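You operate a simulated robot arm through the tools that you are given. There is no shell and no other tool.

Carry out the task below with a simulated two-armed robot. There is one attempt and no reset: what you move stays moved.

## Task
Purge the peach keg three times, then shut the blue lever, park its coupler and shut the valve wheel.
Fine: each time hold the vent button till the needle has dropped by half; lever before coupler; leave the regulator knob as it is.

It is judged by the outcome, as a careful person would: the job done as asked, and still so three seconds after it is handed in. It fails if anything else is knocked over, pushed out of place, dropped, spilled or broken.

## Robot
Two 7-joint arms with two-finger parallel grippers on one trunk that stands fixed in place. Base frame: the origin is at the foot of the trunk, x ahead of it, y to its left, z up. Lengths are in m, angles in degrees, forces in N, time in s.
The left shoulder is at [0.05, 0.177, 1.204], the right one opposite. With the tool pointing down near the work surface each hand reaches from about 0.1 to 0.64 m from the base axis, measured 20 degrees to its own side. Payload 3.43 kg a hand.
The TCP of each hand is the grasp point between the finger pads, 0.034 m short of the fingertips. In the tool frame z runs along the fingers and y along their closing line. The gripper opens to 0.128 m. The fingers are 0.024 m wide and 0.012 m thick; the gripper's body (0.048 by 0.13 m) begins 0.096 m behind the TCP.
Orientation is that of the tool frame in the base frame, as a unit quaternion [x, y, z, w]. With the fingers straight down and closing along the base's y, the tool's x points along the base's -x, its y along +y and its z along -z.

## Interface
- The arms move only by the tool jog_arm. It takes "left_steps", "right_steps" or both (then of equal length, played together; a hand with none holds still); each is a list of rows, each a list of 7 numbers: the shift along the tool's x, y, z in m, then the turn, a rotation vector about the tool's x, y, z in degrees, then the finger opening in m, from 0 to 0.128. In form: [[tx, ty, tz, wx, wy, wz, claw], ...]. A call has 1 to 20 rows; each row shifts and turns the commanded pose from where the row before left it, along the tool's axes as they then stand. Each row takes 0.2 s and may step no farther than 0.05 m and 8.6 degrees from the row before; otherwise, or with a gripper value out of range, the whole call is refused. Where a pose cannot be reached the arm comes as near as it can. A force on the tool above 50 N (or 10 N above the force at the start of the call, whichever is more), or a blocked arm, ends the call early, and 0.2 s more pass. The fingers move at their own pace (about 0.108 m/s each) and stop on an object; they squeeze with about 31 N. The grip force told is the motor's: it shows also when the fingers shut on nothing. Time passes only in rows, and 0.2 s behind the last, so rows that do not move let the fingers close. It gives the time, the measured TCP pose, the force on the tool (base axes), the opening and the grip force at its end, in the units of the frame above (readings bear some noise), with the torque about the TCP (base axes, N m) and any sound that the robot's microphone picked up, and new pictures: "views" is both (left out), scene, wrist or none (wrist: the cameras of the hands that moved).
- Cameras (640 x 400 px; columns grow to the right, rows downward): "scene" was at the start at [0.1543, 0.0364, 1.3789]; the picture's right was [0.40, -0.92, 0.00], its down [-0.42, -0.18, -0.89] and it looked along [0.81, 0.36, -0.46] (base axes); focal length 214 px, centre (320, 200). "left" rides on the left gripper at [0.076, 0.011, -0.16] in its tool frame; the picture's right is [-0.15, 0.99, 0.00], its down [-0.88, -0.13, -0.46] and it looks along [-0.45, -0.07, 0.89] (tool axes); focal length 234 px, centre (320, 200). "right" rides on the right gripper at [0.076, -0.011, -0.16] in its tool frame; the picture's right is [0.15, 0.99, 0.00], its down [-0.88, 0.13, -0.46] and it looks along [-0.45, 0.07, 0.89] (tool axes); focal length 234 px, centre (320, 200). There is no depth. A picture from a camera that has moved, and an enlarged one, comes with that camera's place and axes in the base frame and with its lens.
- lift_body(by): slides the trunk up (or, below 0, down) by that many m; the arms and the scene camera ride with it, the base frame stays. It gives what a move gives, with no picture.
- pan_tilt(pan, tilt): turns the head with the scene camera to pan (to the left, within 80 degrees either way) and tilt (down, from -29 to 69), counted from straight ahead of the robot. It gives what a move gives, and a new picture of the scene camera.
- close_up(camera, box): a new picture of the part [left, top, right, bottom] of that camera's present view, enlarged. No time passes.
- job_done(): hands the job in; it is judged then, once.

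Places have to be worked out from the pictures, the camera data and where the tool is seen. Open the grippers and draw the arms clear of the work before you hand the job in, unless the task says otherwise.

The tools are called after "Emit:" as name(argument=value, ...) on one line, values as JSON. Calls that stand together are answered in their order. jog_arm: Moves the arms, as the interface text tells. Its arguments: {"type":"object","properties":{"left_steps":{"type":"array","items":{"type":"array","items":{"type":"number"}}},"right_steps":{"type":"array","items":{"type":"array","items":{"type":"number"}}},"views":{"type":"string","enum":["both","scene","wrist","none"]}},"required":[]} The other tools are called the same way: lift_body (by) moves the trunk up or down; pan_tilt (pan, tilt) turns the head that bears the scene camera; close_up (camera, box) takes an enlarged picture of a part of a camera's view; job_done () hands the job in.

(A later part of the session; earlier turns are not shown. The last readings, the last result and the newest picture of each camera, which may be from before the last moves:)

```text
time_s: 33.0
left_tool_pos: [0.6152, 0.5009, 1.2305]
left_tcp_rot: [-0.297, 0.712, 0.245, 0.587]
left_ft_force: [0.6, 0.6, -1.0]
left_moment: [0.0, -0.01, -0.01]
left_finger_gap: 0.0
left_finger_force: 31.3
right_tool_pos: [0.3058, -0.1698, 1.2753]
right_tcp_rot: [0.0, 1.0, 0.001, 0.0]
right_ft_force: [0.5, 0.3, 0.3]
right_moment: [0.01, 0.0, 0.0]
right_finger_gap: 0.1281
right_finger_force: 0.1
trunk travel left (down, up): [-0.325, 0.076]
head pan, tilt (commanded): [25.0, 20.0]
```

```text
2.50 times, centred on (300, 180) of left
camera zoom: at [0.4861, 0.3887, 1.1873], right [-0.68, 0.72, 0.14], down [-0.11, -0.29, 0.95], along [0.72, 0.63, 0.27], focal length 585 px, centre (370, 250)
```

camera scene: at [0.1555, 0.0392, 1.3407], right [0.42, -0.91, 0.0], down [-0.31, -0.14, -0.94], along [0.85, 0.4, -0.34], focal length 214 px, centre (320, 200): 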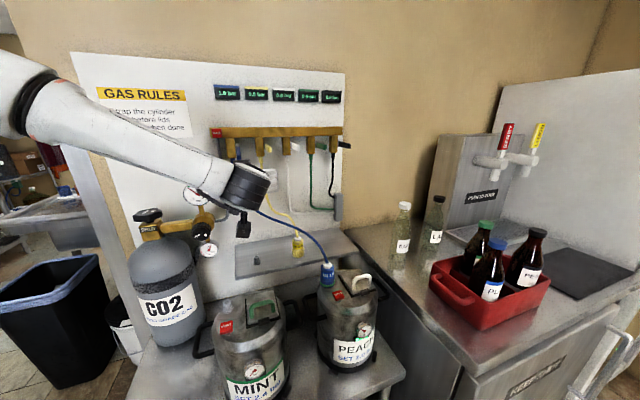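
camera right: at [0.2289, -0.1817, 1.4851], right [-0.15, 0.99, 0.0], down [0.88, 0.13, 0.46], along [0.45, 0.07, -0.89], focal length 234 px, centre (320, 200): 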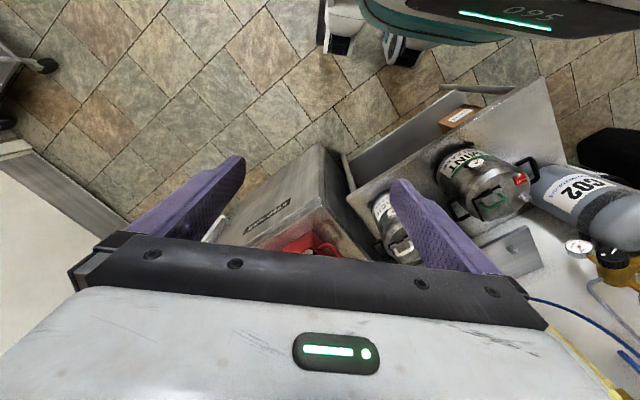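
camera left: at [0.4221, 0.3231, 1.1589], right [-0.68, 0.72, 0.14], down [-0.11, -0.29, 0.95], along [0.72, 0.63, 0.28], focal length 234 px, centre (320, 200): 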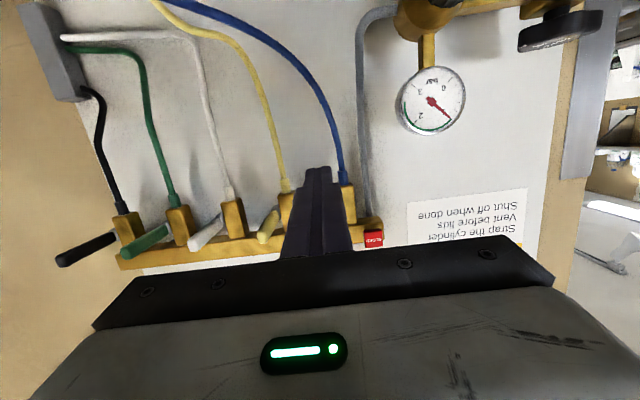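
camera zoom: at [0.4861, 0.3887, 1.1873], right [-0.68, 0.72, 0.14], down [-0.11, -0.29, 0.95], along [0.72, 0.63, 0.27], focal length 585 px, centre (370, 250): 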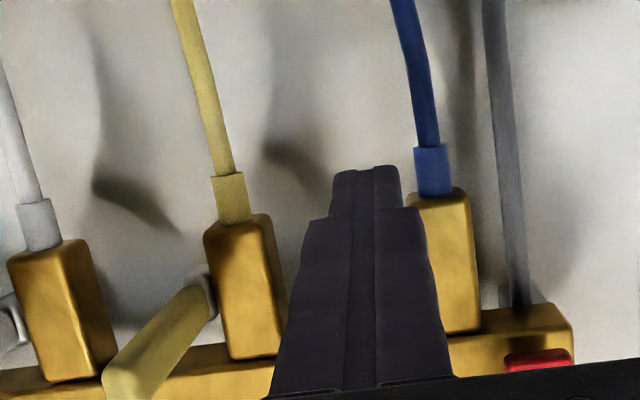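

No contact yet at z=1.2305. I keep lifting in 8 mm rows watching the force.

Emit:
jog_arm(left_steps=[[-0.0079, 0, -0.0015, 0, 0, 0, 0.0], [-0.0079, 0, -0.0015, 0, 0, 0, 0.0]], views="none")

Emit:
close_up(camera="left", box=[220, 100, 380, 260])

```text
time_s: 33.5
left_tool_pos: [0.6142, 0.5017, 1.2401]
left_tcp_rot: [-0.298, 0.716, 0.244, 0.583]
left_ft_force: [-8.1, -5.8, -20.1]
left_moment: [0.23, -0.5, 0.03]
left_finger_gap: 0.0
left_finger_force: 30.7
right_tool_pos: [0.3062, -0.1687, 1.2748]
right_tcp_rot: [0.0, 1.0, 0.001, 0.0]
right_ft_force: [-0.1, -0.4, -0.4]
right_moment: [-0.01, -0.03, -0.02]
right_finger_gap: 0.128
right_finger_force: 0.3
trunk travel left (down, up): [-0.325, 0.076]
head pan, tilt (commanded): [25.0, 20.0]
```

```text
2.50 times, centred on (300, 180) of left
camera zoom: at [0.4847, 0.3884, 1.1982], right [-0.68, 0.72, 0.14], down [-0.1, -0.28, 0.95], along [0.73, 0.64, 0.26], focal length 585 px, centre (370, 250)
```

zoom: 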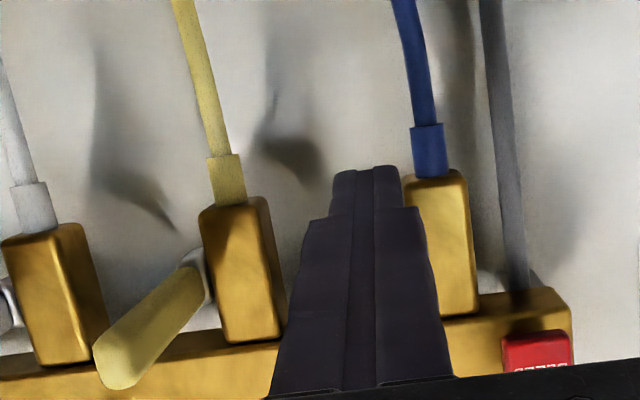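

Contact: 20 N on the tool, the lever resists. I push up further by 1 cm.

Emit:
jog_arm(left_steps=[[-0.0059, 0, -0.0011, 0, 0, 0, 0.0], [-0.0049, 0, -0.001, 0, 0, 0, 0.0]], views="none")

```text
time_s: 34.2
left_tool_pos: [0.6138, 0.4999, 1.2387]
left_tcp_rot: [-0.298, 0.723, 0.242, 0.575]
left_ft_force: [-1.3, 0.8, -7.1]
left_moment: [0.03, -0.17, -0.02]
left_finger_gap: 0.0001
left_finger_force: 30.9
right_tool_pos: [0.306, -0.169, 1.2754]
right_tcp_rot: [0.0, 1.0, 0.001, 0.0]
right_ft_force: [0.2, -0.9, -0.7]
right_moment: [0.04, -0.02, 0.02]
right_finger_gap: 0.1279
right_finger_force: 0.0
trunk travel left (down, up): [-0.325, 0.076]
head pan, tilt (commanded): [25.0, 20.0]
stopped in row 2 (left hand): the force on the tool passed its limit at 52 N (the readings are from after the stop); the commanded pose is now the measured one
```

The torque reading places the contact at the handle's end (~2 cm behind the TCP), so the lever seems to have reached its stop at >50 N. I back off down and out to look.

Emit:
jog_arm(left_steps=[[0.0195, 0, 0.0045, 0, 0, 0, 0.0], [0.01, 0, -0.0439, 0, 0, 0, 0.0], [0.01, 0, -0.0439, 0, 0, 0, 0.0], [0.01, 0, -0.0439, 0, 0, 0, 0.0]], views="both")

Emit:
close_up(camera="scene", box=[200, 70, 360, 170])

Emit:
close_up(camera="left", box=[200, 100, 400, 260])

```text
time_s: 35.2
left_tool_pos: [0.5214, 0.4026, 1.2187]
left_tcp_rot: [-0.298, 0.721, 0.243, 0.577]
left_ft_force: [-0.4, 0.1, 0.2]
left_moment: [0.0, -0.01, 0.02]
left_finger_gap: 0.0002
left_finger_force: 30.8
right_tool_pos: [0.3063, -0.1691, 1.2758]
right_tcp_rot: [0.001, 1.0, 0.002, 0.0]
right_ft_force: [0.3, -0.6, 0.0]
right_moment: [0.0, -0.01, 0.01]
right_finger_gap: 0.128
right_finger_force: 0.0
trunk travel left (down, up): [-0.325, 0.076]
head pan, tilt (commanded): [25.0, 20.0]
camera scene: at [0.1546, 0.0385, 1.3409], right [0.42, -0.91, 0.0], down [-0.31, -0.14, -0.94], along [0.85, 0.4, -0.34], focal length 214 px, centre (320, 200)
camera left: at [0.3912, 0.2902, 1.1805], right [-0.68, 0.72, 0.15], down [-0.08, -0.28, 0.96], along [0.73, 0.64, 0.25], focal length 234 px, centre (320, 200)
```

scene: 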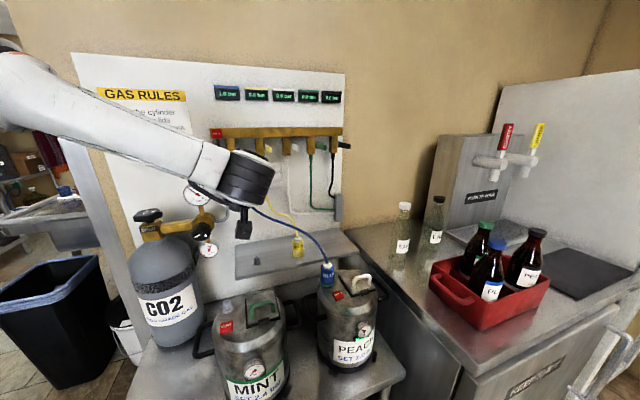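
left: 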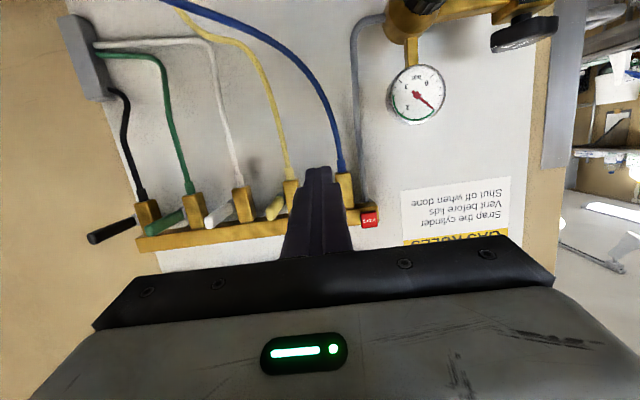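

```text
4.00 times, centred on (280, 120) of scene
camera zoom: at [0.1546, 0.0385, 1.3409], right [0.42, -0.91, 0.0], down [-0.31, -0.14, -0.94], along [0.85, 0.4, -0.34], focal length 858 px, centre (480, 520)
```

zoom: 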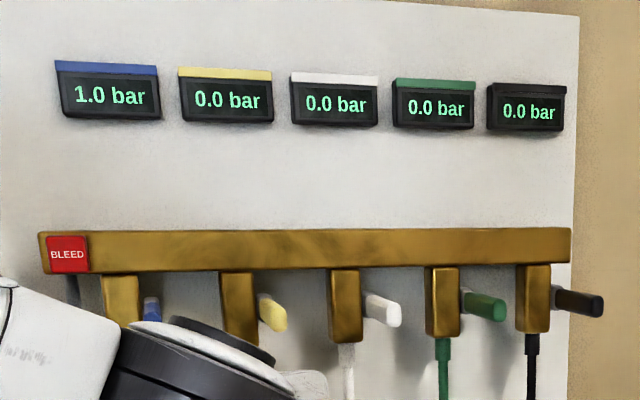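

```text
2.50 times, centred on (300, 180) of left
camera zoom: at [0.3912, 0.2902, 1.1805], right [-0.68, 0.72, 0.15], down [-0.08, -0.28, 0.96], along [0.73, 0.64, 0.25], focal length 585 px, centre (370, 250)
```

zoom: 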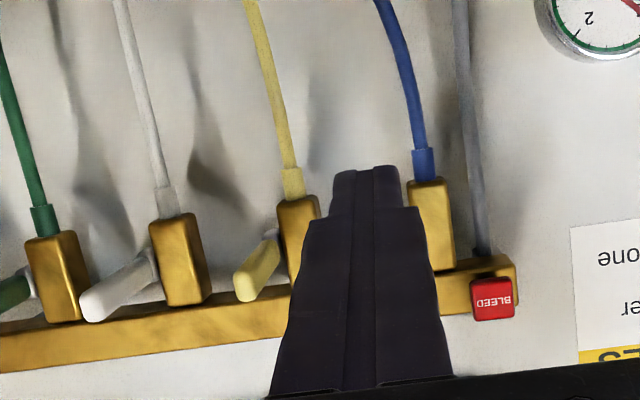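

The blue handle now looks level like its neighbours, though partly hidden. I tilt the hand back to 55° and carry it right and down towards a pre-grasp in front of the blue coupler, which will also clear the view of the lever.

Emit:
jog_arm(left_steps=[[0, 0, 0, 0, 7.3, 0, 0.0], [0, 0, 0, 0, 7.3, 0, 0.0], [0, 0, 0, 0, 7.3, 0, 0.0], [0.035, -0.0283, -0.0002, 0, 0, 0, 0.0], [0.035, -0.0283, -0.0002, 0, 0, 0, 0.0], [0.035, -0.0283, -0.0002, 0, 0, 0, 0.0], [0.035, -0.0283, -0.0002, 0, 0, 0, 0.0]], views="both")

Emit:
close_up(camera="scene", box=[200, 70, 360, 170])

```text
time_s: 36.8
left_tool_pos: [0.542, 0.2687, 1.1031]
left_tcp_rot: [-0.34, 0.817, 0.182, 0.429]
left_ft_force: [-0.2, -0.6, -0.3]
left_moment: [0.01, 0.01, 0.04]
left_finger_gap: 0.0001
left_finger_force: 30.8
right_tool_pos: [0.3076, -0.1696, 1.2758]
right_tcp_rot: [0.0, 1.0, 0.001, -0.001]
right_ft_force: [-0.2, 0.9, -0.1]
right_moment: [0.01, 0.04, -0.01]
right_finger_gap: 0.128
right_finger_force: 0.1
trunk travel left (down, up): [-0.325, 0.076]
head pan, tilt (commanded): [25.0, 20.0]
camera scene: at [0.156, 0.0392, 1.3406], right [0.42, -0.91, 0.0], down [-0.31, -0.14, -0.94], along [0.85, 0.4, -0.34], focal length 214 px, centre (320, 200)
camera left: at [0.4104, 0.1518, 1.1316], right [-0.64, 0.75, 0.13], down [0.18, -0.01, 0.98], along [0.74, 0.66, -0.13], focal length 234 px, centre (320, 200)
```

scene: 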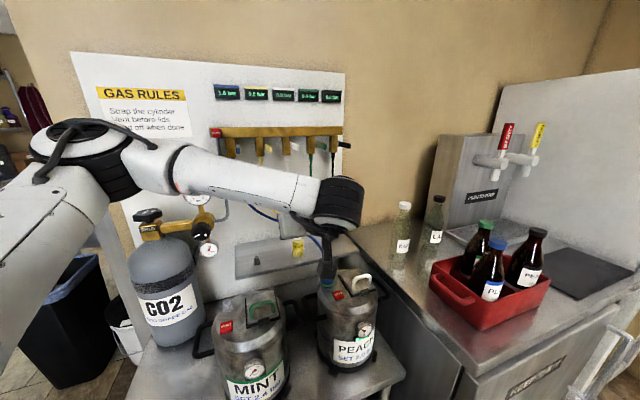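
left: 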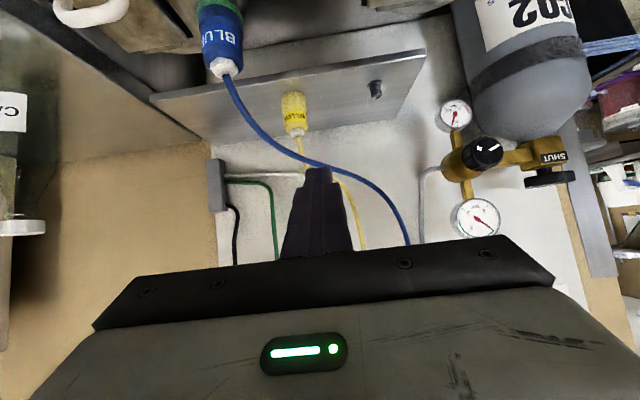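

```text
4.00 times, centred on (280, 120) of scene
camera zoom: at [0.156, 0.0392, 1.3406], right [0.42, -0.91, 0.0], down [-0.31, -0.14, -0.94], along [0.85, 0.4, -0.34], focal length 858 px, centre (480, 520)
```

zoom: 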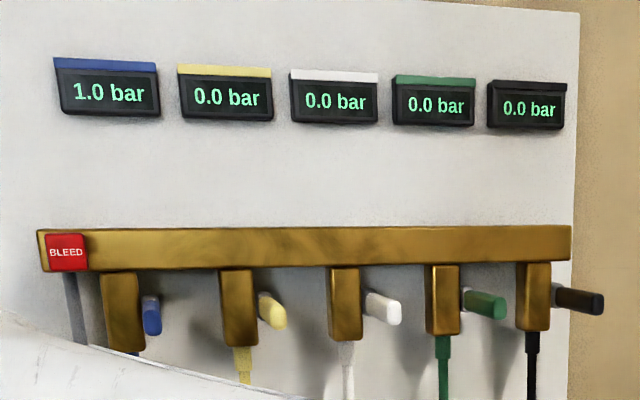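

The view of the lever is clear now; I enlarge it to compare it with the other shut levers.

Emit:
close_up(camera="scene", box=[210, 125, 290, 165])

Emit:
close_up(camera="left", box=[140, 0, 300, 100])

```text
8.00 times, centred on (250, 145) of scene
camera zoom: at [0.156, 0.0392, 1.3406], right [0.42, -0.91, 0.0], down [-0.31, -0.14, -0.94], along [0.85, 0.4, -0.34], focal length 1716 px, centre (880, 640)
```

zoom: 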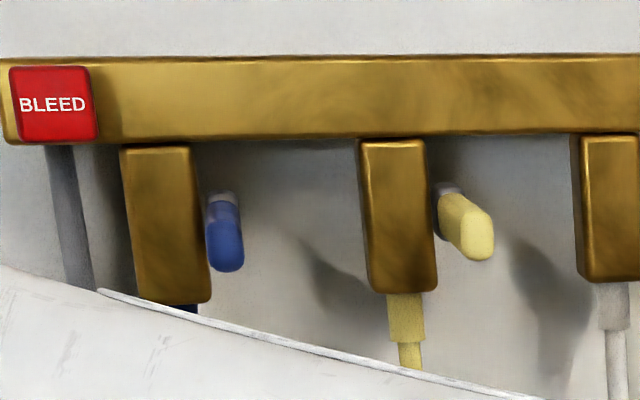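

```text
4.00 times, centred on (220, 50) of left
camera zoom: at [0.4104, 0.1518, 1.1316], right [-0.64, 0.75, 0.13], down [0.18, -0.01, 0.98], along [0.74, 0.66, -0.13], focal length 937 px, centre (720, 800)
```

zoom: 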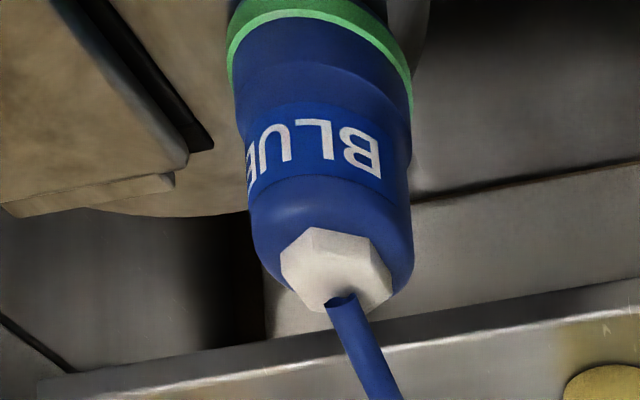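

By ray comparison the blue handle's end is at z≈1.264, same as the shut yellow one, so the lever is shut. Next I bring the open gripper to a pre-grasp about 11 cm short of the coupler along the tool axis.

Emit:
jog_arm(left_steps=[[0.0368, -0.0296, 0.0055, 0, 0, 0, 0.03], [0.0368, -0.0296, 0.0055, 0, 0, 0, 0.06], [0.0368, -0.0296, 0.0055, 0, 0, 0, 0.06]], views="both")

Emit:
close_up(camera="left", box=[220, 40, 420, 240])

Emit:
close_up(camera="scene", box=[280, 190, 408, 270])

```text
time_s: 37.6
left_tool_pos: [0.5385, 0.2622, 1.0379]
left_tcp_rot: [-0.339, 0.818, 0.181, 0.429]
left_ft_force: [0.2, 0.1, 0.6]
left_moment: [0.03, 0.01, 0.01]
left_finger_gap: 0.06
left_finger_force: 0.1
left hand out of reach, approached as far as the arm can: row 1, 2, 3
right_tool_pos: [0.3074, -0.1693, 1.2759]
right_tcp_rot: [0.0, 1.0, 0.001, -0.001]
right_ft_force: [0.2, -0.3, 0.5]
right_moment: [-0.03, -0.02, -0.01]
right_finger_gap: 0.1282
right_finger_force: 0.0
trunk travel left (down, up): [-0.325, 0.076]
head pan, tilt (commanded): [25.0, 20.0]
camera scene: at [0.155, 0.0391, 1.3408], right [0.42, -0.91, 0.0], down [-0.31, -0.14, -0.94], along [0.85, 0.4, -0.34], focal length 214 px, centre (320, 200)
camera left: at [0.4066, 0.148, 1.067], right [-0.64, 0.76, 0.13], down [0.18, -0.01, 0.98], along [0.75, 0.65, -0.13], focal length 234 px, centre (320, 200)
```

scene: 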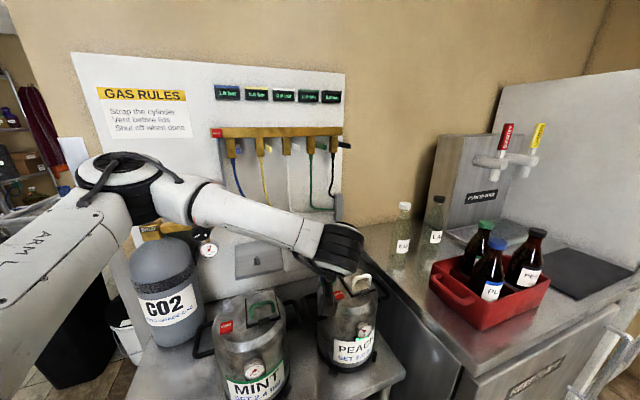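
left: 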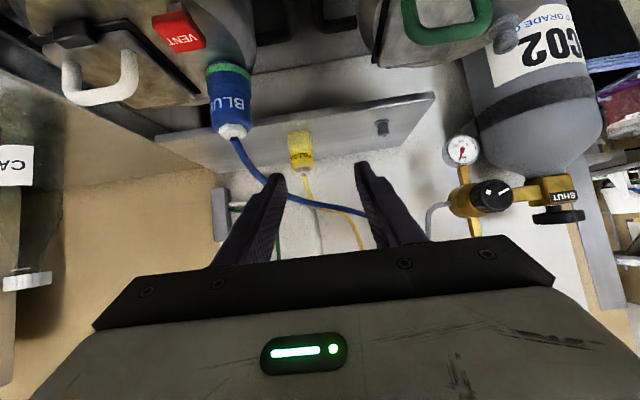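

```text
2.00 times, centred on (320, 140) of left
camera zoom: at [0.4066, 0.148, 1.067], right [-0.64, 0.76, 0.13], down [0.18, -0.01, 0.98], along [0.75, 0.65, -0.13], focal length 468 px, centre (320, 320)
```

zoom: 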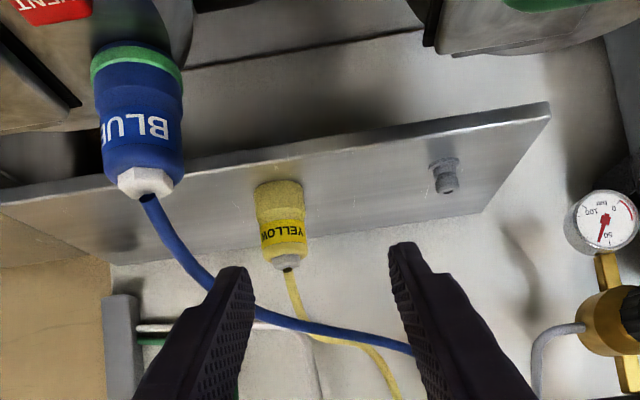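

```text
5.00 times, centred on (344, 230) of scene
camera zoom: at [0.155, 0.0391, 1.3408], right [0.42, -0.91, 0.0], down [-0.31, -0.14, -0.94], along [0.85, 0.4, -0.34], focal length 1072 px, centre (200, 50)
```

zoom: 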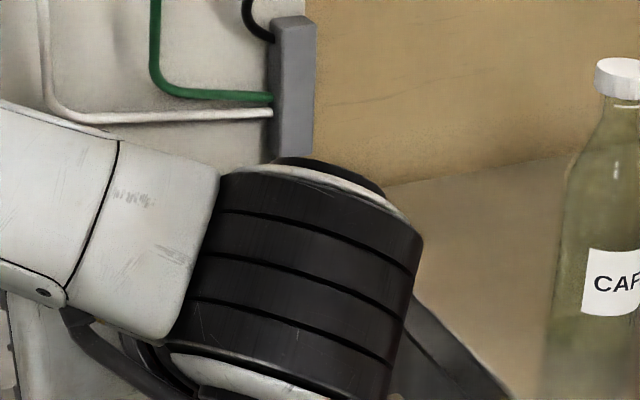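

The arm couldn't follow that far right with the 45° yaw, so I turn the hand back to about 20° azimuth and then go to the pre-grasp.

Emit:
jog_arm(left_steps=[[0, 0, 0, 6.87, 0, 4.72, 0.06], [0, 0, 0, 6.87, 0, 4.72, 0.06], [0, 0, 0, 6.87, 0, 4.72, 0.06], [0.0166, -0.0281, 0.0058, 0, 0, 0, 0.06], [0.0166, -0.0281, 0.0058, 0, 0, 0, 0.06]], views="both")

Emit:
close_up(camera="left", box=[200, 40, 440, 240])

```text
time_s: 38.8
left_tool_pos: [0.5461, 0.2099, 1.0037]
left_tcp_rot: [-0.154, 0.872, 0.084, 0.457]
left_ft_force: [0.6, 0.0, -0.3]
left_moment: [-0.02, 0.02, -0.01]
left_finger_gap: 0.0604
left_finger_force: 0.0
right_tool_pos: [0.3063, -0.1693, 1.2756]
right_tcp_rot: [0.0, 1.0, 0.001, -0.001]
right_ft_force: [0.7, -0.2, 0.1]
right_moment: [-0.02, 0.0, 0.03]
right_finger_gap: 0.128
right_finger_force: 0.0
trunk travel left (down, up): [-0.325, 0.076]
head pan, tilt (commanded): [25.0, 20.0]
camera scene: at [0.1552, 0.0391, 1.3407], right [0.42, -0.91, 0.0], down [-0.31, -0.14, -0.94], along [0.85, 0.4, -0.34], focal length 214 px, centre (320, 200)
camera left: at [0.3777, 0.1613, 1.0337], right [-0.26, 0.96, 0.13], down [0.16, -0.08, 0.98], along [0.95, 0.28, -0.14], focal length 234 px, centre (320, 200)
```

scene: 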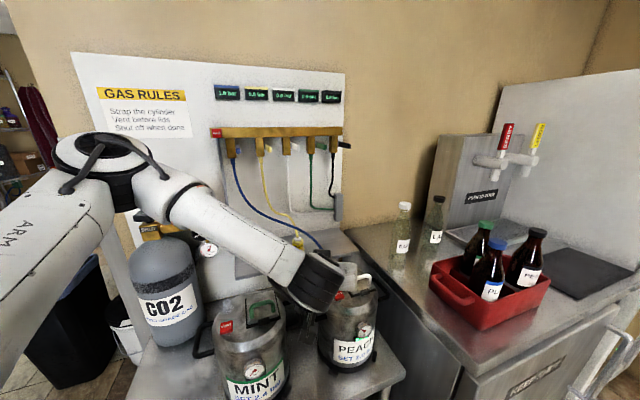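
left: 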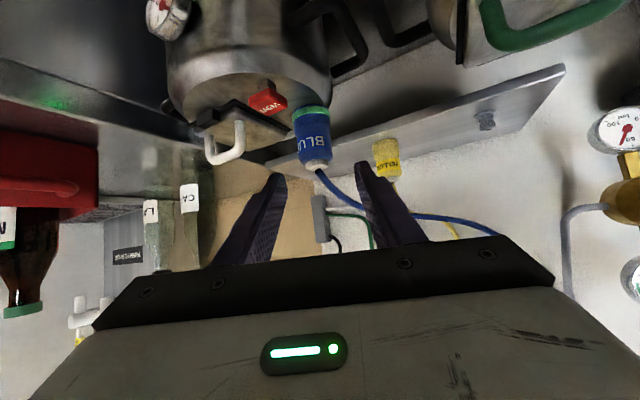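

```text
2.00 times, centred on (320, 140) of left
camera zoom: at [0.3777, 0.1613, 1.0337], right [-0.26, 0.96, 0.13], down [0.16, -0.08, 0.98], along [0.95, 0.28, -0.14], focal length 468 px, centre (320, 320)
```

zoom: 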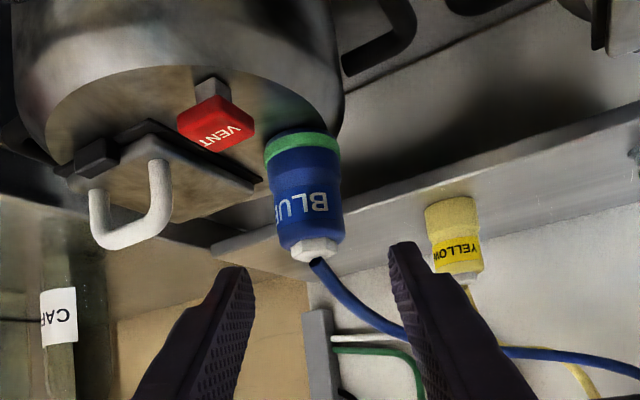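

Well aligned: the coupler sits ~5 mm right of the tool axis. I advance 8 cm along the tool axis with that correction and check again.

Emit:
jog_arm(left_steps=[[0, -0.0025, 0.04, 0, 0, 0, 0.06], [0, -0.0025, 0.04, 0, 0, 0, 0.06]], views="wrist")

Emit:
close_up(camera="left", box=[200, 40, 440, 240])

Emit:
close_up(camera="scene", box=[290, 220, 386, 280])

```text
time_s: 39.4
left_tool_pos: [0.6061, 0.2349, 0.9651]
left_tcp_rot: [-0.154, 0.873, 0.083, 0.456]
left_ft_force: [0.0, 0.8, 0.3]
left_moment: [0.01, -0.05, -0.02]
left_finger_gap: 0.0598
left_finger_force: 0.0
left hand out of reach, approached as far as the arm can: row 2
right_tool_pos: [0.306, -0.1698, 1.2748]
right_tcp_rot: [0.0, 1.0, 0.001, 0.0]
right_ft_force: [-0.4, -0.3, -0.5]
right_moment: [0.0, 0.0, -0.05]
right_finger_gap: 0.128
right_finger_force: 0.0
trunk travel left (down, up): [-0.325, 0.076]
head pan, tilt (commanded): [25.0, 20.0]
camera left: at [0.438, 0.1869, 0.9945], right [-0.26, 0.96, 0.12], down [0.16, -0.08, 0.98], along [0.95, 0.28, -0.14], focal length 234 px, centre (320, 200)
```

left: 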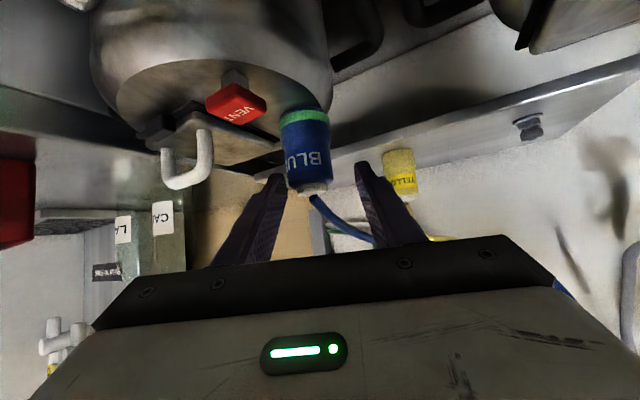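

```text
2.00 times, centred on (320, 140) of left
camera zoom: at [0.438, 0.1869, 0.9945], right [-0.26, 0.96, 0.12], down [0.16, -0.08, 0.98], along [0.95, 0.28, -0.14], focal length 468 px, centre (320, 320)
```

zoom: 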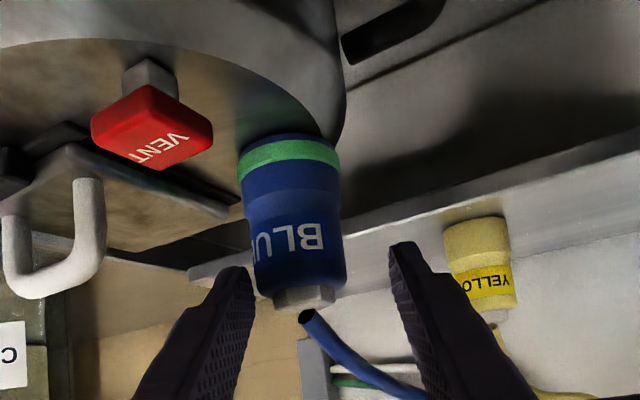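

```text
6.67 times, centred on (338, 250) of scene
camera zoom: at [0.1548, 0.039, 1.3408], right [0.42, -0.91, 0.0], down [-0.31, -0.14, -0.94], along [0.85, 0.4, -0.34], focal length 1430 px, centre (200, -133)
```

zoom: 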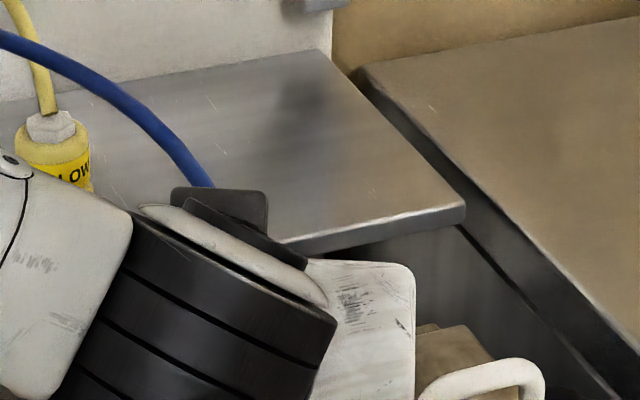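

The arm is again limited sideways; the coupler lies ~9 mm right of the axis. Turning the hand 13° further to the right about the TCP will aim the axis at the coupler without needing to shift, so I do that and look.

Emit:
jog_arm(left_steps=[[0, 0, 0, 5.35, 0, 3.7, 0.06], [0, 0, 0, 5.35, 0, 3.7, 0.06]], views="wrist")

Emit:
close_up(camera="left", box=[200, 40, 440, 240])

```text
time_s: 40.0
left_tool_pos: [0.6057, 0.2364, 0.9657]
left_tcp_rot: [-0.053, 0.884, 0.031, 0.464]
left_ft_force: [0.5, -0.4, 0.0]
left_moment: [-0.01, 0.0, 0.01]
left_finger_gap: 0.0601
left_finger_force: 0.1
right_tool_pos: [0.307, -0.1685, 1.2753]
right_tcp_rot: [0.0, 1.0, 0.0, 0.0]
right_ft_force: [0.4, 0.0, 0.2]
right_moment: [0.01, 0.03, -0.01]
right_finger_gap: 0.128
right_finger_force: 0.0
trunk travel left (down, up): [-0.325, 0.076]
head pan, tilt (commanded): [25.0, 20.0]
camera left: at [0.4306, 0.2261, 0.9948], right [-0.04, 0.99, 0.13], down [0.14, -0.12, 0.98], along [0.99, 0.06, -0.14], focal length 234 px, centre (320, 200)
```

left: 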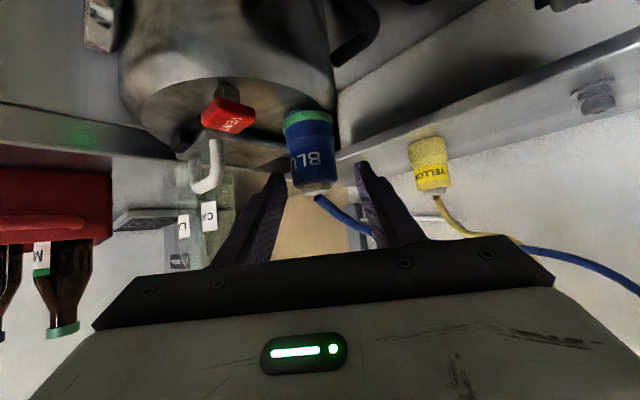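

```text
2.00 times, centred on (320, 140) of left
camera zoom: at [0.4306, 0.2261, 0.9948], right [-0.04, 0.99, 0.13], down [0.14, -0.12, 0.98], along [0.99, 0.06, -0.14], focal length 468 px, centre (320, 320)
```

zoom: 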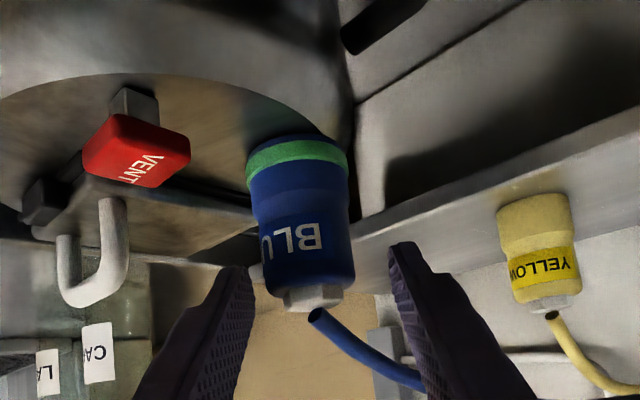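

Triangulating from the two wrist views puts the coupler axis at ≈[0.628,0.2355], 2.2 cm ahead and ~4 mm right. I move in the last 2.5 cm, slightly down.

Emit:
jog_arm(left_steps=[[0.0085, -0.0037, 0.025, 0, 0, 0, 0.06]], views="wrist")

Emit:
close_up(camera="left", box=[200, 40, 440, 240])

```text
time_s: 40.4
left_tool_pos: [0.6218, 0.2361, 0.9431]
left_tcp_rot: [-0.055, 0.884, 0.032, 0.462]
left_ft_force: [-0.1, -0.7, 0.4]
left_moment: [-0.03, -0.04, 0.0]
left_finger_gap: 0.06
left_finger_force: 0.0
right_tool_pos: [0.3063, -0.1694, 1.2757]
right_tcp_rot: [0.0, 1.0, 0.001, 0.0]
right_ft_force: [-1.1, 0.1, 0.7]
right_moment: [-0.01, 0.02, 0.02]
right_finger_gap: 0.1278
right_finger_force: 0.0
trunk travel left (down, up): [-0.325, 0.076]
head pan, tilt (commanded): [25.0, 20.0]
camera left: at [0.4463, 0.2253, 0.9723], right [-0.04, 0.99, 0.12], down [0.14, -0.12, 0.98], along [0.99, 0.06, -0.14], focal length 234 px, centre (320, 200)
```

left: 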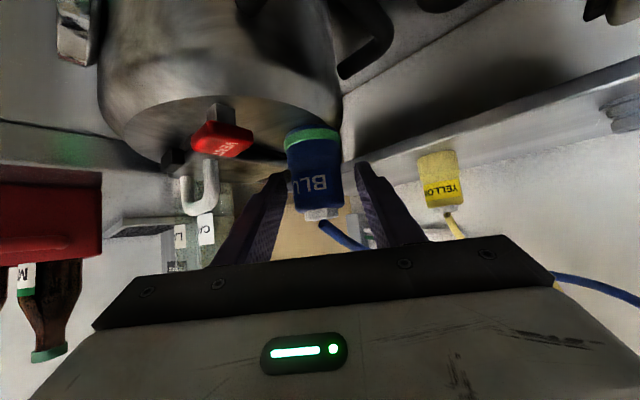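

```text
2.00 times, centred on (320, 140) of left
camera zoom: at [0.4463, 0.2253, 0.9723], right [-0.04, 0.99, 0.12], down [0.14, -0.12, 0.98], along [0.99, 0.06, -0.14], focal length 468 px, centre (320, 320)
```

zoom: 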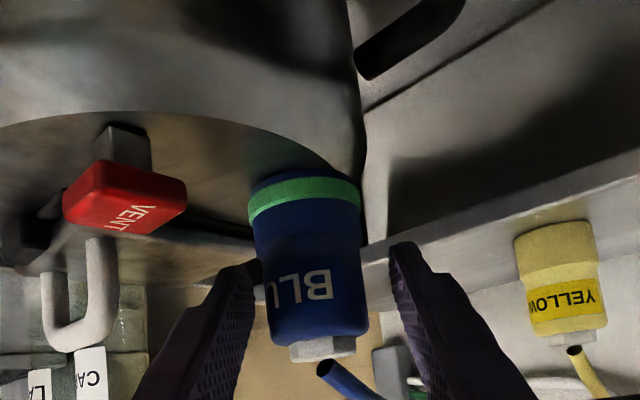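

The coupler is now between the fingers around the TCP, about 4 mm right of centre. I nudge right 4 mm and close the fingers on it.

Emit:
jog_arm(left_steps=[[0, -0.004, 0.002, 0, 0, 0, 0.06], [0, 0, 0, 0, 0, 0, 0.045], [0, 0, 0, 0, 0, 0, 0.03], [0, 0, 0, 0, 0, 0, 0.02]], views="wrist")

Emit:
close_up(camera="left", box=[200, 40, 440, 240])

```text
time_s: 41.4
left_tool_pos: [0.6247, 0.2322, 0.9421]
left_tcp_rot: [-0.056, 0.884, 0.033, 0.463]
left_ft_force: [-2.0, 10.5, 2.7]
left_moment: [0.25, -0.01, 0.02]
left_finger_gap: 0.0383
left_finger_force: 31.2
right_tool_pos: [0.3062, -0.168, 1.2745]
right_tcp_rot: [0.0, 1.0, 0.0, 0.0]
right_ft_force: [-0.2, 1.0, 0.3]
right_moment: [0.0, -0.01, 0.01]
right_finger_gap: 0.1283
right_finger_force: 0.1
trunk travel left (down, up): [-0.325, 0.076]
head pan, tilt (commanded): [25.0, 20.0]
camera left: at [0.4483, 0.2214, 0.9717], right [-0.04, 0.99, 0.13], down [0.14, -0.12, 0.98], along [0.99, 0.06, -0.14], focal length 234 px, centre (320, 200)
```

left: 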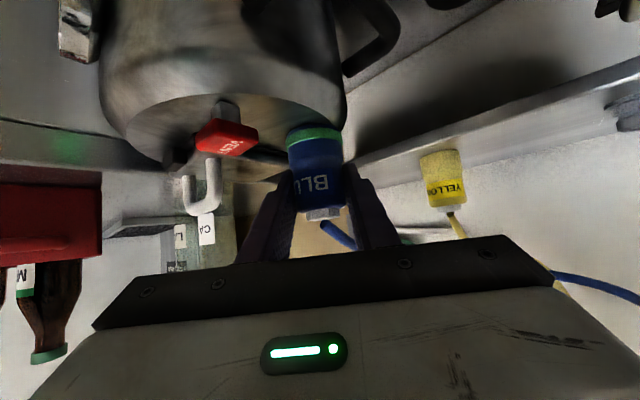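

```text
2.00 times, centred on (320, 140) of left
camera zoom: at [0.4483, 0.2214, 0.9717], right [-0.04, 0.99, 0.13], down [0.14, -0.12, 0.98], along [0.99, 0.06, -0.14], focal length 468 px, centre (320, 320)
```

zoom: 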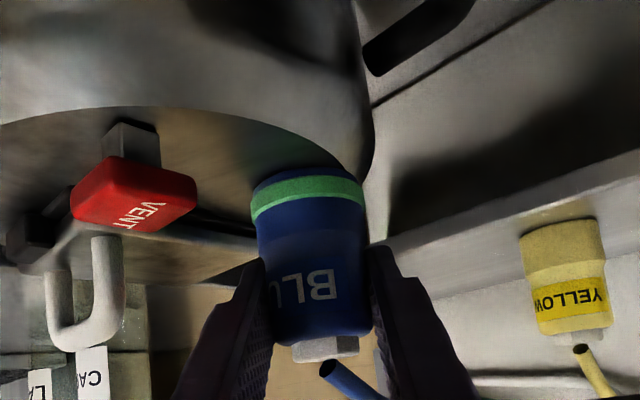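

The coupler is gripped at 38 mm. I relieve the slight side load and pull straight up in small steps, watching the force.

Emit:
jog_arm(left_steps=[[0, 0.002, 0, 0, 0, 0, 0.02], [-0.0033, 0, -0.0023, 0, 0, 0, 0.02], [-0.0033, 0, -0.0023, 0, 0, 0, 0.02]], views="wrist")

Emit:
close_up(camera="left", box=[200, 40, 440, 240])

```text
time_s: 42.2
left_tool_pos: [0.6231, 0.2324, 0.9504]
left_tcp_rot: [-0.054, 0.885, 0.031, 0.462]
left_ft_force: [1.7, 2.9, -2.1]
left_moment: [0.07, -0.05, 0.01]
left_finger_gap: 0.0385
left_finger_force: 31.0
right_tool_pos: [0.3065, -0.1693, 1.2752]
right_tcp_rot: [0.001, 1.0, 0.001, 0.0]
right_ft_force: [-0.4, 1.0, -0.3]
right_moment: [-0.01, 0.0, 0.01]
right_finger_gap: 0.1281
right_finger_force: 0.0
trunk travel left (down, up): [-0.325, 0.076]
head pan, tilt (commanded): [25.0, 20.0]
camera left: at [0.448, 0.2225, 0.9799], right [-0.04, 0.99, 0.12], down [0.14, -0.12, 0.98], along [0.99, 0.06, -0.14], focal length 234 px, centre (320, 200)
```

left: 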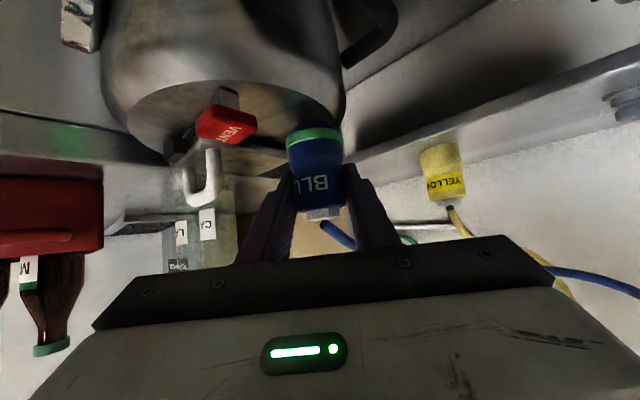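

```text
2.00 times, centred on (320, 140) of left
camera zoom: at [0.448, 0.2225, 0.9799], right [-0.04, 0.99, 0.12], down [0.14, -0.12, 0.98], along [0.99, 0.06, -0.14], focal length 468 px, centre (320, 320)
```

zoom: 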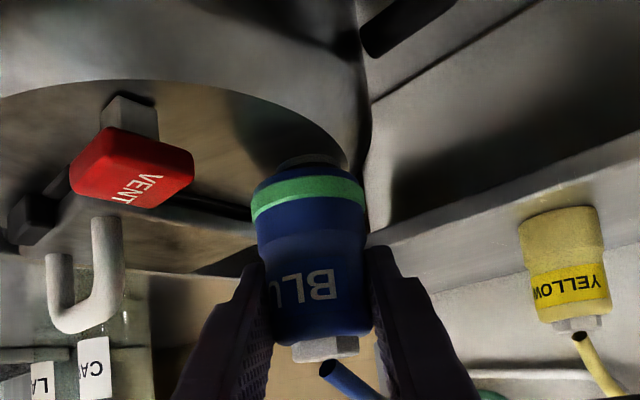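

The coupler is lifting freely (only ~2 N). I raise it another 6 cm straight up.

Emit:
jog_arm(left_steps=[[-0.0165, 0, -0.0114, 0, 0, 0, 0.02], [-0.0165, 0, -0.0114, 0, 0, 0, 0.02], [-0.0165, 0, -0.0114, 0, 0, 0, 0.02]], views="both")

Emit:
close_up(camera="scene", box=[280, 220, 400, 340])

Emit:
close_up(camera="left", box=[200, 0, 520, 240])

```text
time_s: 43.0
left_tool_pos: [0.6239, 0.2307, 1.0115]
left_tcp_rot: [-0.054, 0.884, 0.032, 0.464]
left_ft_force: [0.1, 0.8, -0.6]
left_moment: [0.03, -0.01, -0.02]
left_finger_gap: 0.02
left_finger_force: 0.2
right_tool_pos: [0.3054, -0.1685, 1.275]
right_tcp_rot: [0.0, 1.0, 0.0, 0.0]
right_ft_force: [0.1, -0.1, -0.2]
right_moment: [0.02, 0.03, 0.0]
right_finger_gap: 0.1279
right_finger_force: 0.1
trunk travel left (down, up): [-0.325, 0.076]
head pan, tilt (commanded): [25.0, 20.0]
camera scene: at [0.1547, 0.0388, 1.3408], right [0.42, -0.91, 0.0], down [-0.31, -0.14, -0.94], along [0.85, 0.4, -0.34], focal length 214 px, centre (320, 200)
camera left: at [0.4483, 0.2212, 1.0405], right [-0.04, 0.99, 0.13], down [0.14, -0.12, 0.98], along [0.99, 0.06, -0.14], focal length 234 px, centre (320, 200)
```

scene: 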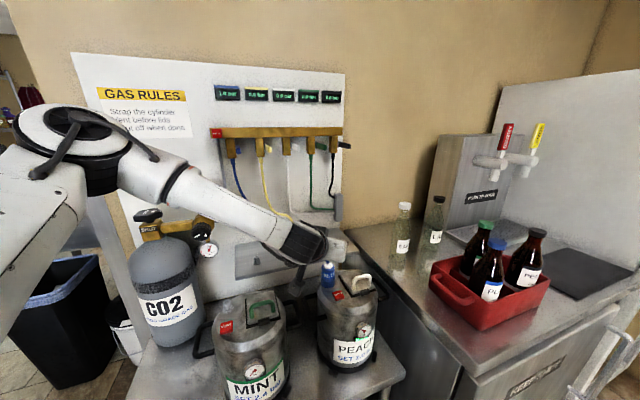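
left: 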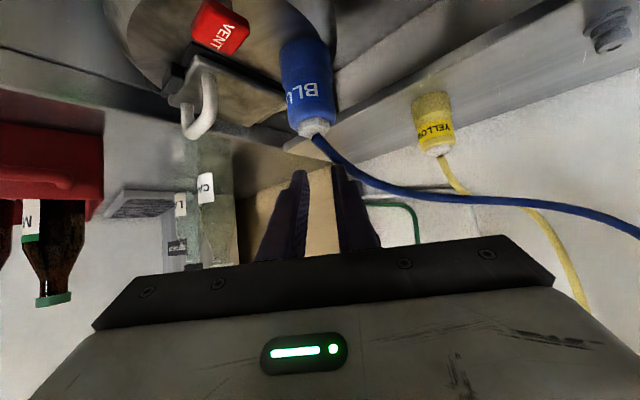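

```text
3.33 times, centred on (340, 280) of scene
camera zoom: at [0.1547, 0.0388, 1.3408], right [0.42, -0.91, 0.0], down [-0.31, -0.14, -0.94], along [0.85, 0.4, -0.34], focal length 715 px, centre (253, -67)
```

zoom: 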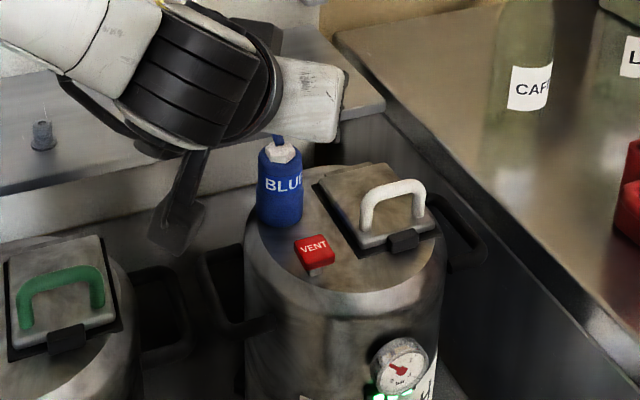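

```text
1.67 times, centred on (360, 120) of left
camera zoom: at [0.4483, 0.2212, 1.0405], right [-0.04, 0.99, 0.13], down [0.14, -0.12, 0.98], along [0.99, 0.06, -0.14], focal length 390 px, centre (253, 333)
```

zoom: 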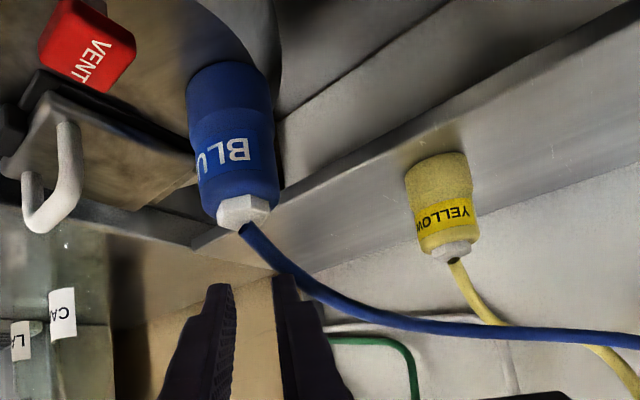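

The fingers slipped off: the coupler is back down on the keg post, its green ring gone (so it is unlatched). I take closer looks before regripping.

Emit:
close_up(camera="scene", box=[308, 248, 356, 278])

Emit:
close_up(camera="left", box=[240, 20, 368, 140])

```text
13.33 times, centred on (332, 263) of scene
camera zoom: at [0.1547, 0.0388, 1.3408], right [0.42, -0.91, 0.0], down [-0.31, -0.14, -0.94], along [0.85, 0.4, -0.34], focal length 2860 px, centre (160, -640)
```

zoom: 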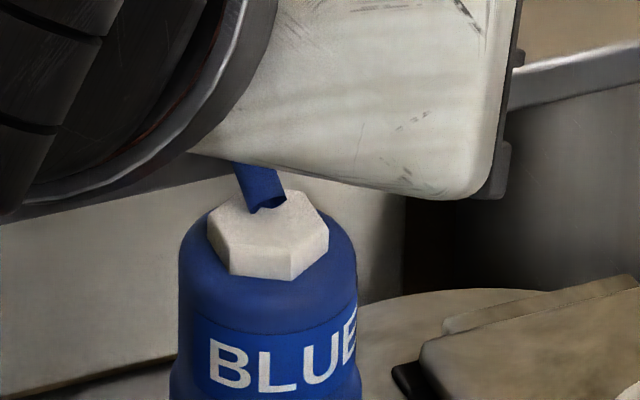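

```text
3.33 times, centred on (304, 80) of left
camera zoom: at [0.4483, 0.2212, 1.0405], right [-0.04, 0.99, 0.13], down [0.14, -0.12, 0.98], along [0.99, 0.06, -0.14], focal length 781 px, centre (373, 600)
```

zoom: 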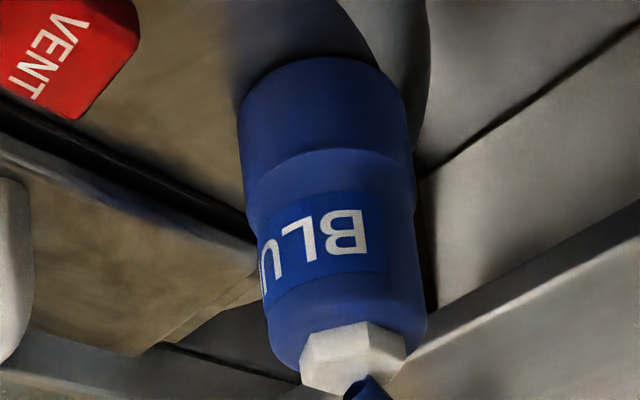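

The coupler stands upright on its post, just unlatched, hose running up to the left. I back the hand out along its axis, reopen, and come back in about lower for a better purchase.

Emit:
jog_arm(left_steps=[[0, 0, -0.035, 0, 0, 0, 0.02], [0, 0, -0.035, 0, 0, 0, 0.03], [0.031, 0.0016, 0.018, 0, 0, 0, 0.05], [0.031, 0.0016, 0.018, 0, 0, 0, 0.055]], views="wrist")

Emit:
close_up(camera="left", box=[200, 40, 440, 240])

Emit:
close_up(camera="scene", box=[290, 230, 386, 300])

```text
time_s: 44.0
left_tool_pos: [0.5611, 0.2268, 0.9788]
left_tcp_rot: [-0.055, 0.884, 0.032, 0.463]
left_ft_force: [-0.2, 0.6, -0.8]
left_moment: [0.02, 0.01, 0.0]
left_finger_gap: 0.0549
left_finger_force: 0.0
right_tool_pos: [0.3059, -0.1695, 1.2753]
right_tcp_rot: [-0.001, 1.0, 0.001, 0.0]
right_ft_force: [0.7, 0.4, -0.8]
right_moment: [0.01, 0.0, -0.01]
right_finger_gap: 0.1278
right_finger_force: 0.1
trunk travel left (down, up): [-0.325, 0.076]
head pan, tilt (commanded): [25.0, 20.0]
camera left: at [0.3861, 0.2156, 1.0089], right [-0.04, 0.99, 0.13], down [0.14, -0.12, 0.98], along [0.99, 0.06, -0.14], focal length 234 px, centre (320, 200)
```

left: 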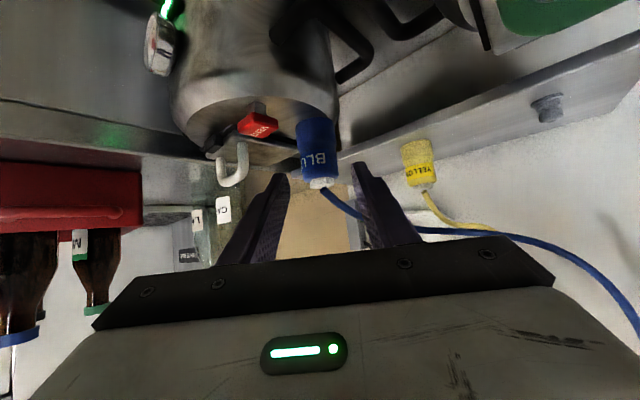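

```text
2.00 times, centred on (320, 140) of left
camera zoom: at [0.3861, 0.2156, 1.0089], right [-0.04, 0.99, 0.13], down [0.14, -0.12, 0.98], along [0.99, 0.06, -0.14], focal length 468 px, centre (320, 320)
```

zoom: 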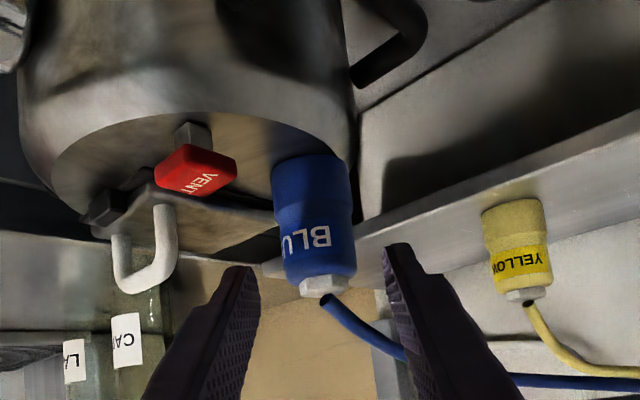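

```text
5.71 times, centred on (338, 265) of scene
camera zoom: at [0.1552, 0.0391, 1.3408], right [0.42, -0.91, 0.0], down [-0.31, -0.14, -0.94], along [0.85, 0.4, -0.34], focal length 1226 px, centre (217, -171)
```

zoom: 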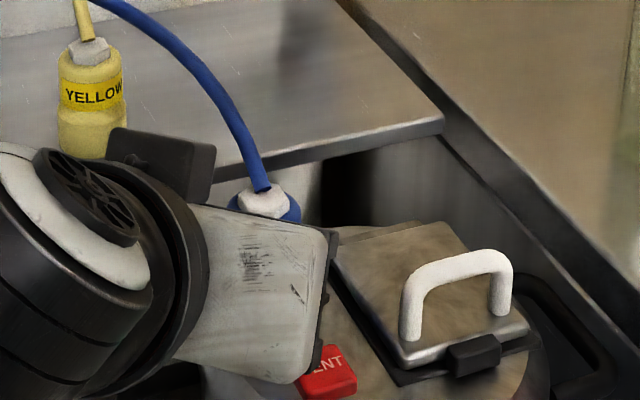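

Alignment is good (2 mm). I advance 7 cm to the coupler.

Emit:
jog_arm(left_steps=[[0, -0.001, 0.035, 0, 0, 0, 0.055], [0, -0.001, 0.037, 0, 0, 0, 0.055]], views="wrist")

Emit:
close_up(camera="left", box=[200, 40, 440, 240])

```text
time_s: 44.6
left_tool_pos: [0.6208, 0.2324, 0.938]
left_tcp_rot: [-0.054, 0.884, 0.032, 0.463]
left_ft_force: [0.2, -0.4, -0.1]
left_moment: [-0.01, 0.0, 0.01]
left_finger_gap: 0.0552
left_finger_force: 0.0
right_tool_pos: [0.3054, -0.1699, 1.2741]
right_tcp_rot: [0.0, 1.0, 0.001, 0.0]
right_ft_force: [-0.1, 0.0, -0.2]
right_moment: [0.01, 0.05, 0.0]
right_finger_gap: 0.128
right_finger_force: 0.1
trunk travel left (down, up): [-0.325, 0.076]
head pan, tilt (commanded): [25.0, 20.0]
camera left: at [0.4461, 0.2221, 0.9673], right [-0.04, 0.99, 0.13], down [0.14, -0.12, 0.98], along [0.99, 0.06, -0.14], focal length 234 px, centre (320, 200)
```

left: 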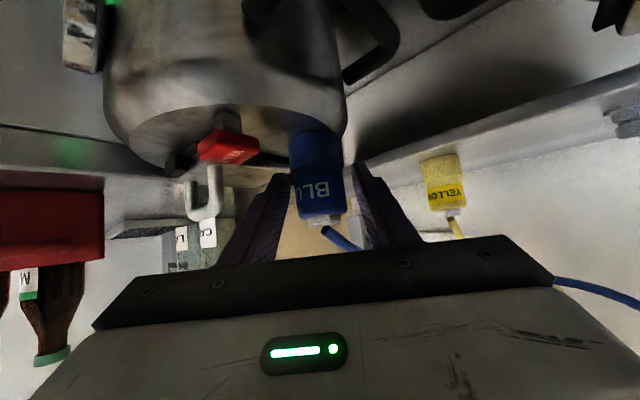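

```text
2.00 times, centred on (320, 140) of left
camera zoom: at [0.4461, 0.2221, 0.9673], right [-0.04, 0.99, 0.13], down [0.14, -0.12, 0.98], along [0.99, 0.06, -0.14], focal length 468 px, centre (320, 320)
```

zoom: 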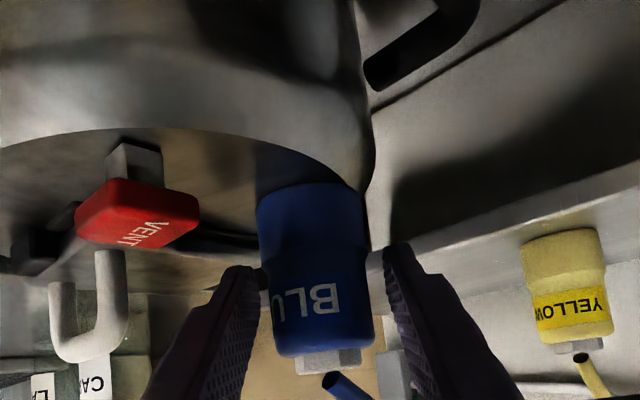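

The coupler sits centred between the fingers. I close fully (command 0) and hold.

Emit:
jog_arm(left_steps=[[0, 0, 0, 0, 0, 0, 0.03], [0, 0, 0, 0, 0, 0, 0.0], [0, 0, 0, 0, 0, 0, 0.0]], views="none")

Emit:
close_up(camera="left", box=[200, 40, 440, 240])

```text
time_s: 45.4
left_tool_pos: [0.6207, 0.2327, 0.9389]
left_tcp_rot: [-0.055, 0.884, 0.032, 0.463]
left_ft_force: [0.5, 4.2, 0.9]
left_moment: [0.05, -0.02, 0.02]
left_finger_gap: 0.0423
left_finger_force: 31.1
right_tool_pos: [0.3056, -0.1702, 1.2759]
right_tcp_rot: [0.001, 1.0, 0.001, -0.001]
right_ft_force: [0.4, 0.4, 0.2]
right_moment: [0.02, 0.0, -0.02]
right_finger_gap: 0.1281
right_finger_force: 0.0
trunk travel left (down, up): [-0.325, 0.076]
head pan, tilt (commanded): [25.0, 20.0]
```

```text
2.00 times, centred on (320, 140) of left
camera zoom: at [0.4458, 0.2225, 0.9678], right [-0.04, 0.99, 0.13], down [0.14, -0.12, 0.98], along [0.99, 0.06, -0.14], focal length 468 px, centre (320, 320)
```

zoom: 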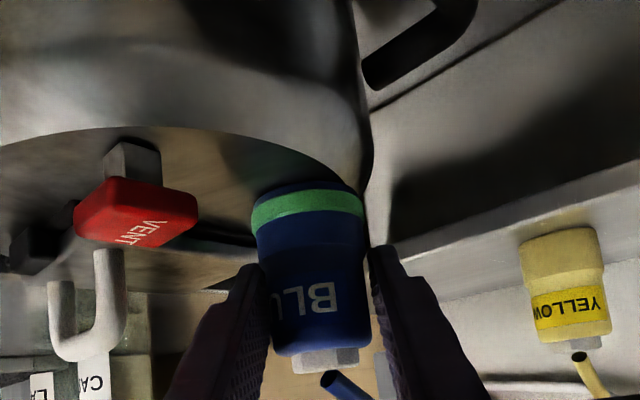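

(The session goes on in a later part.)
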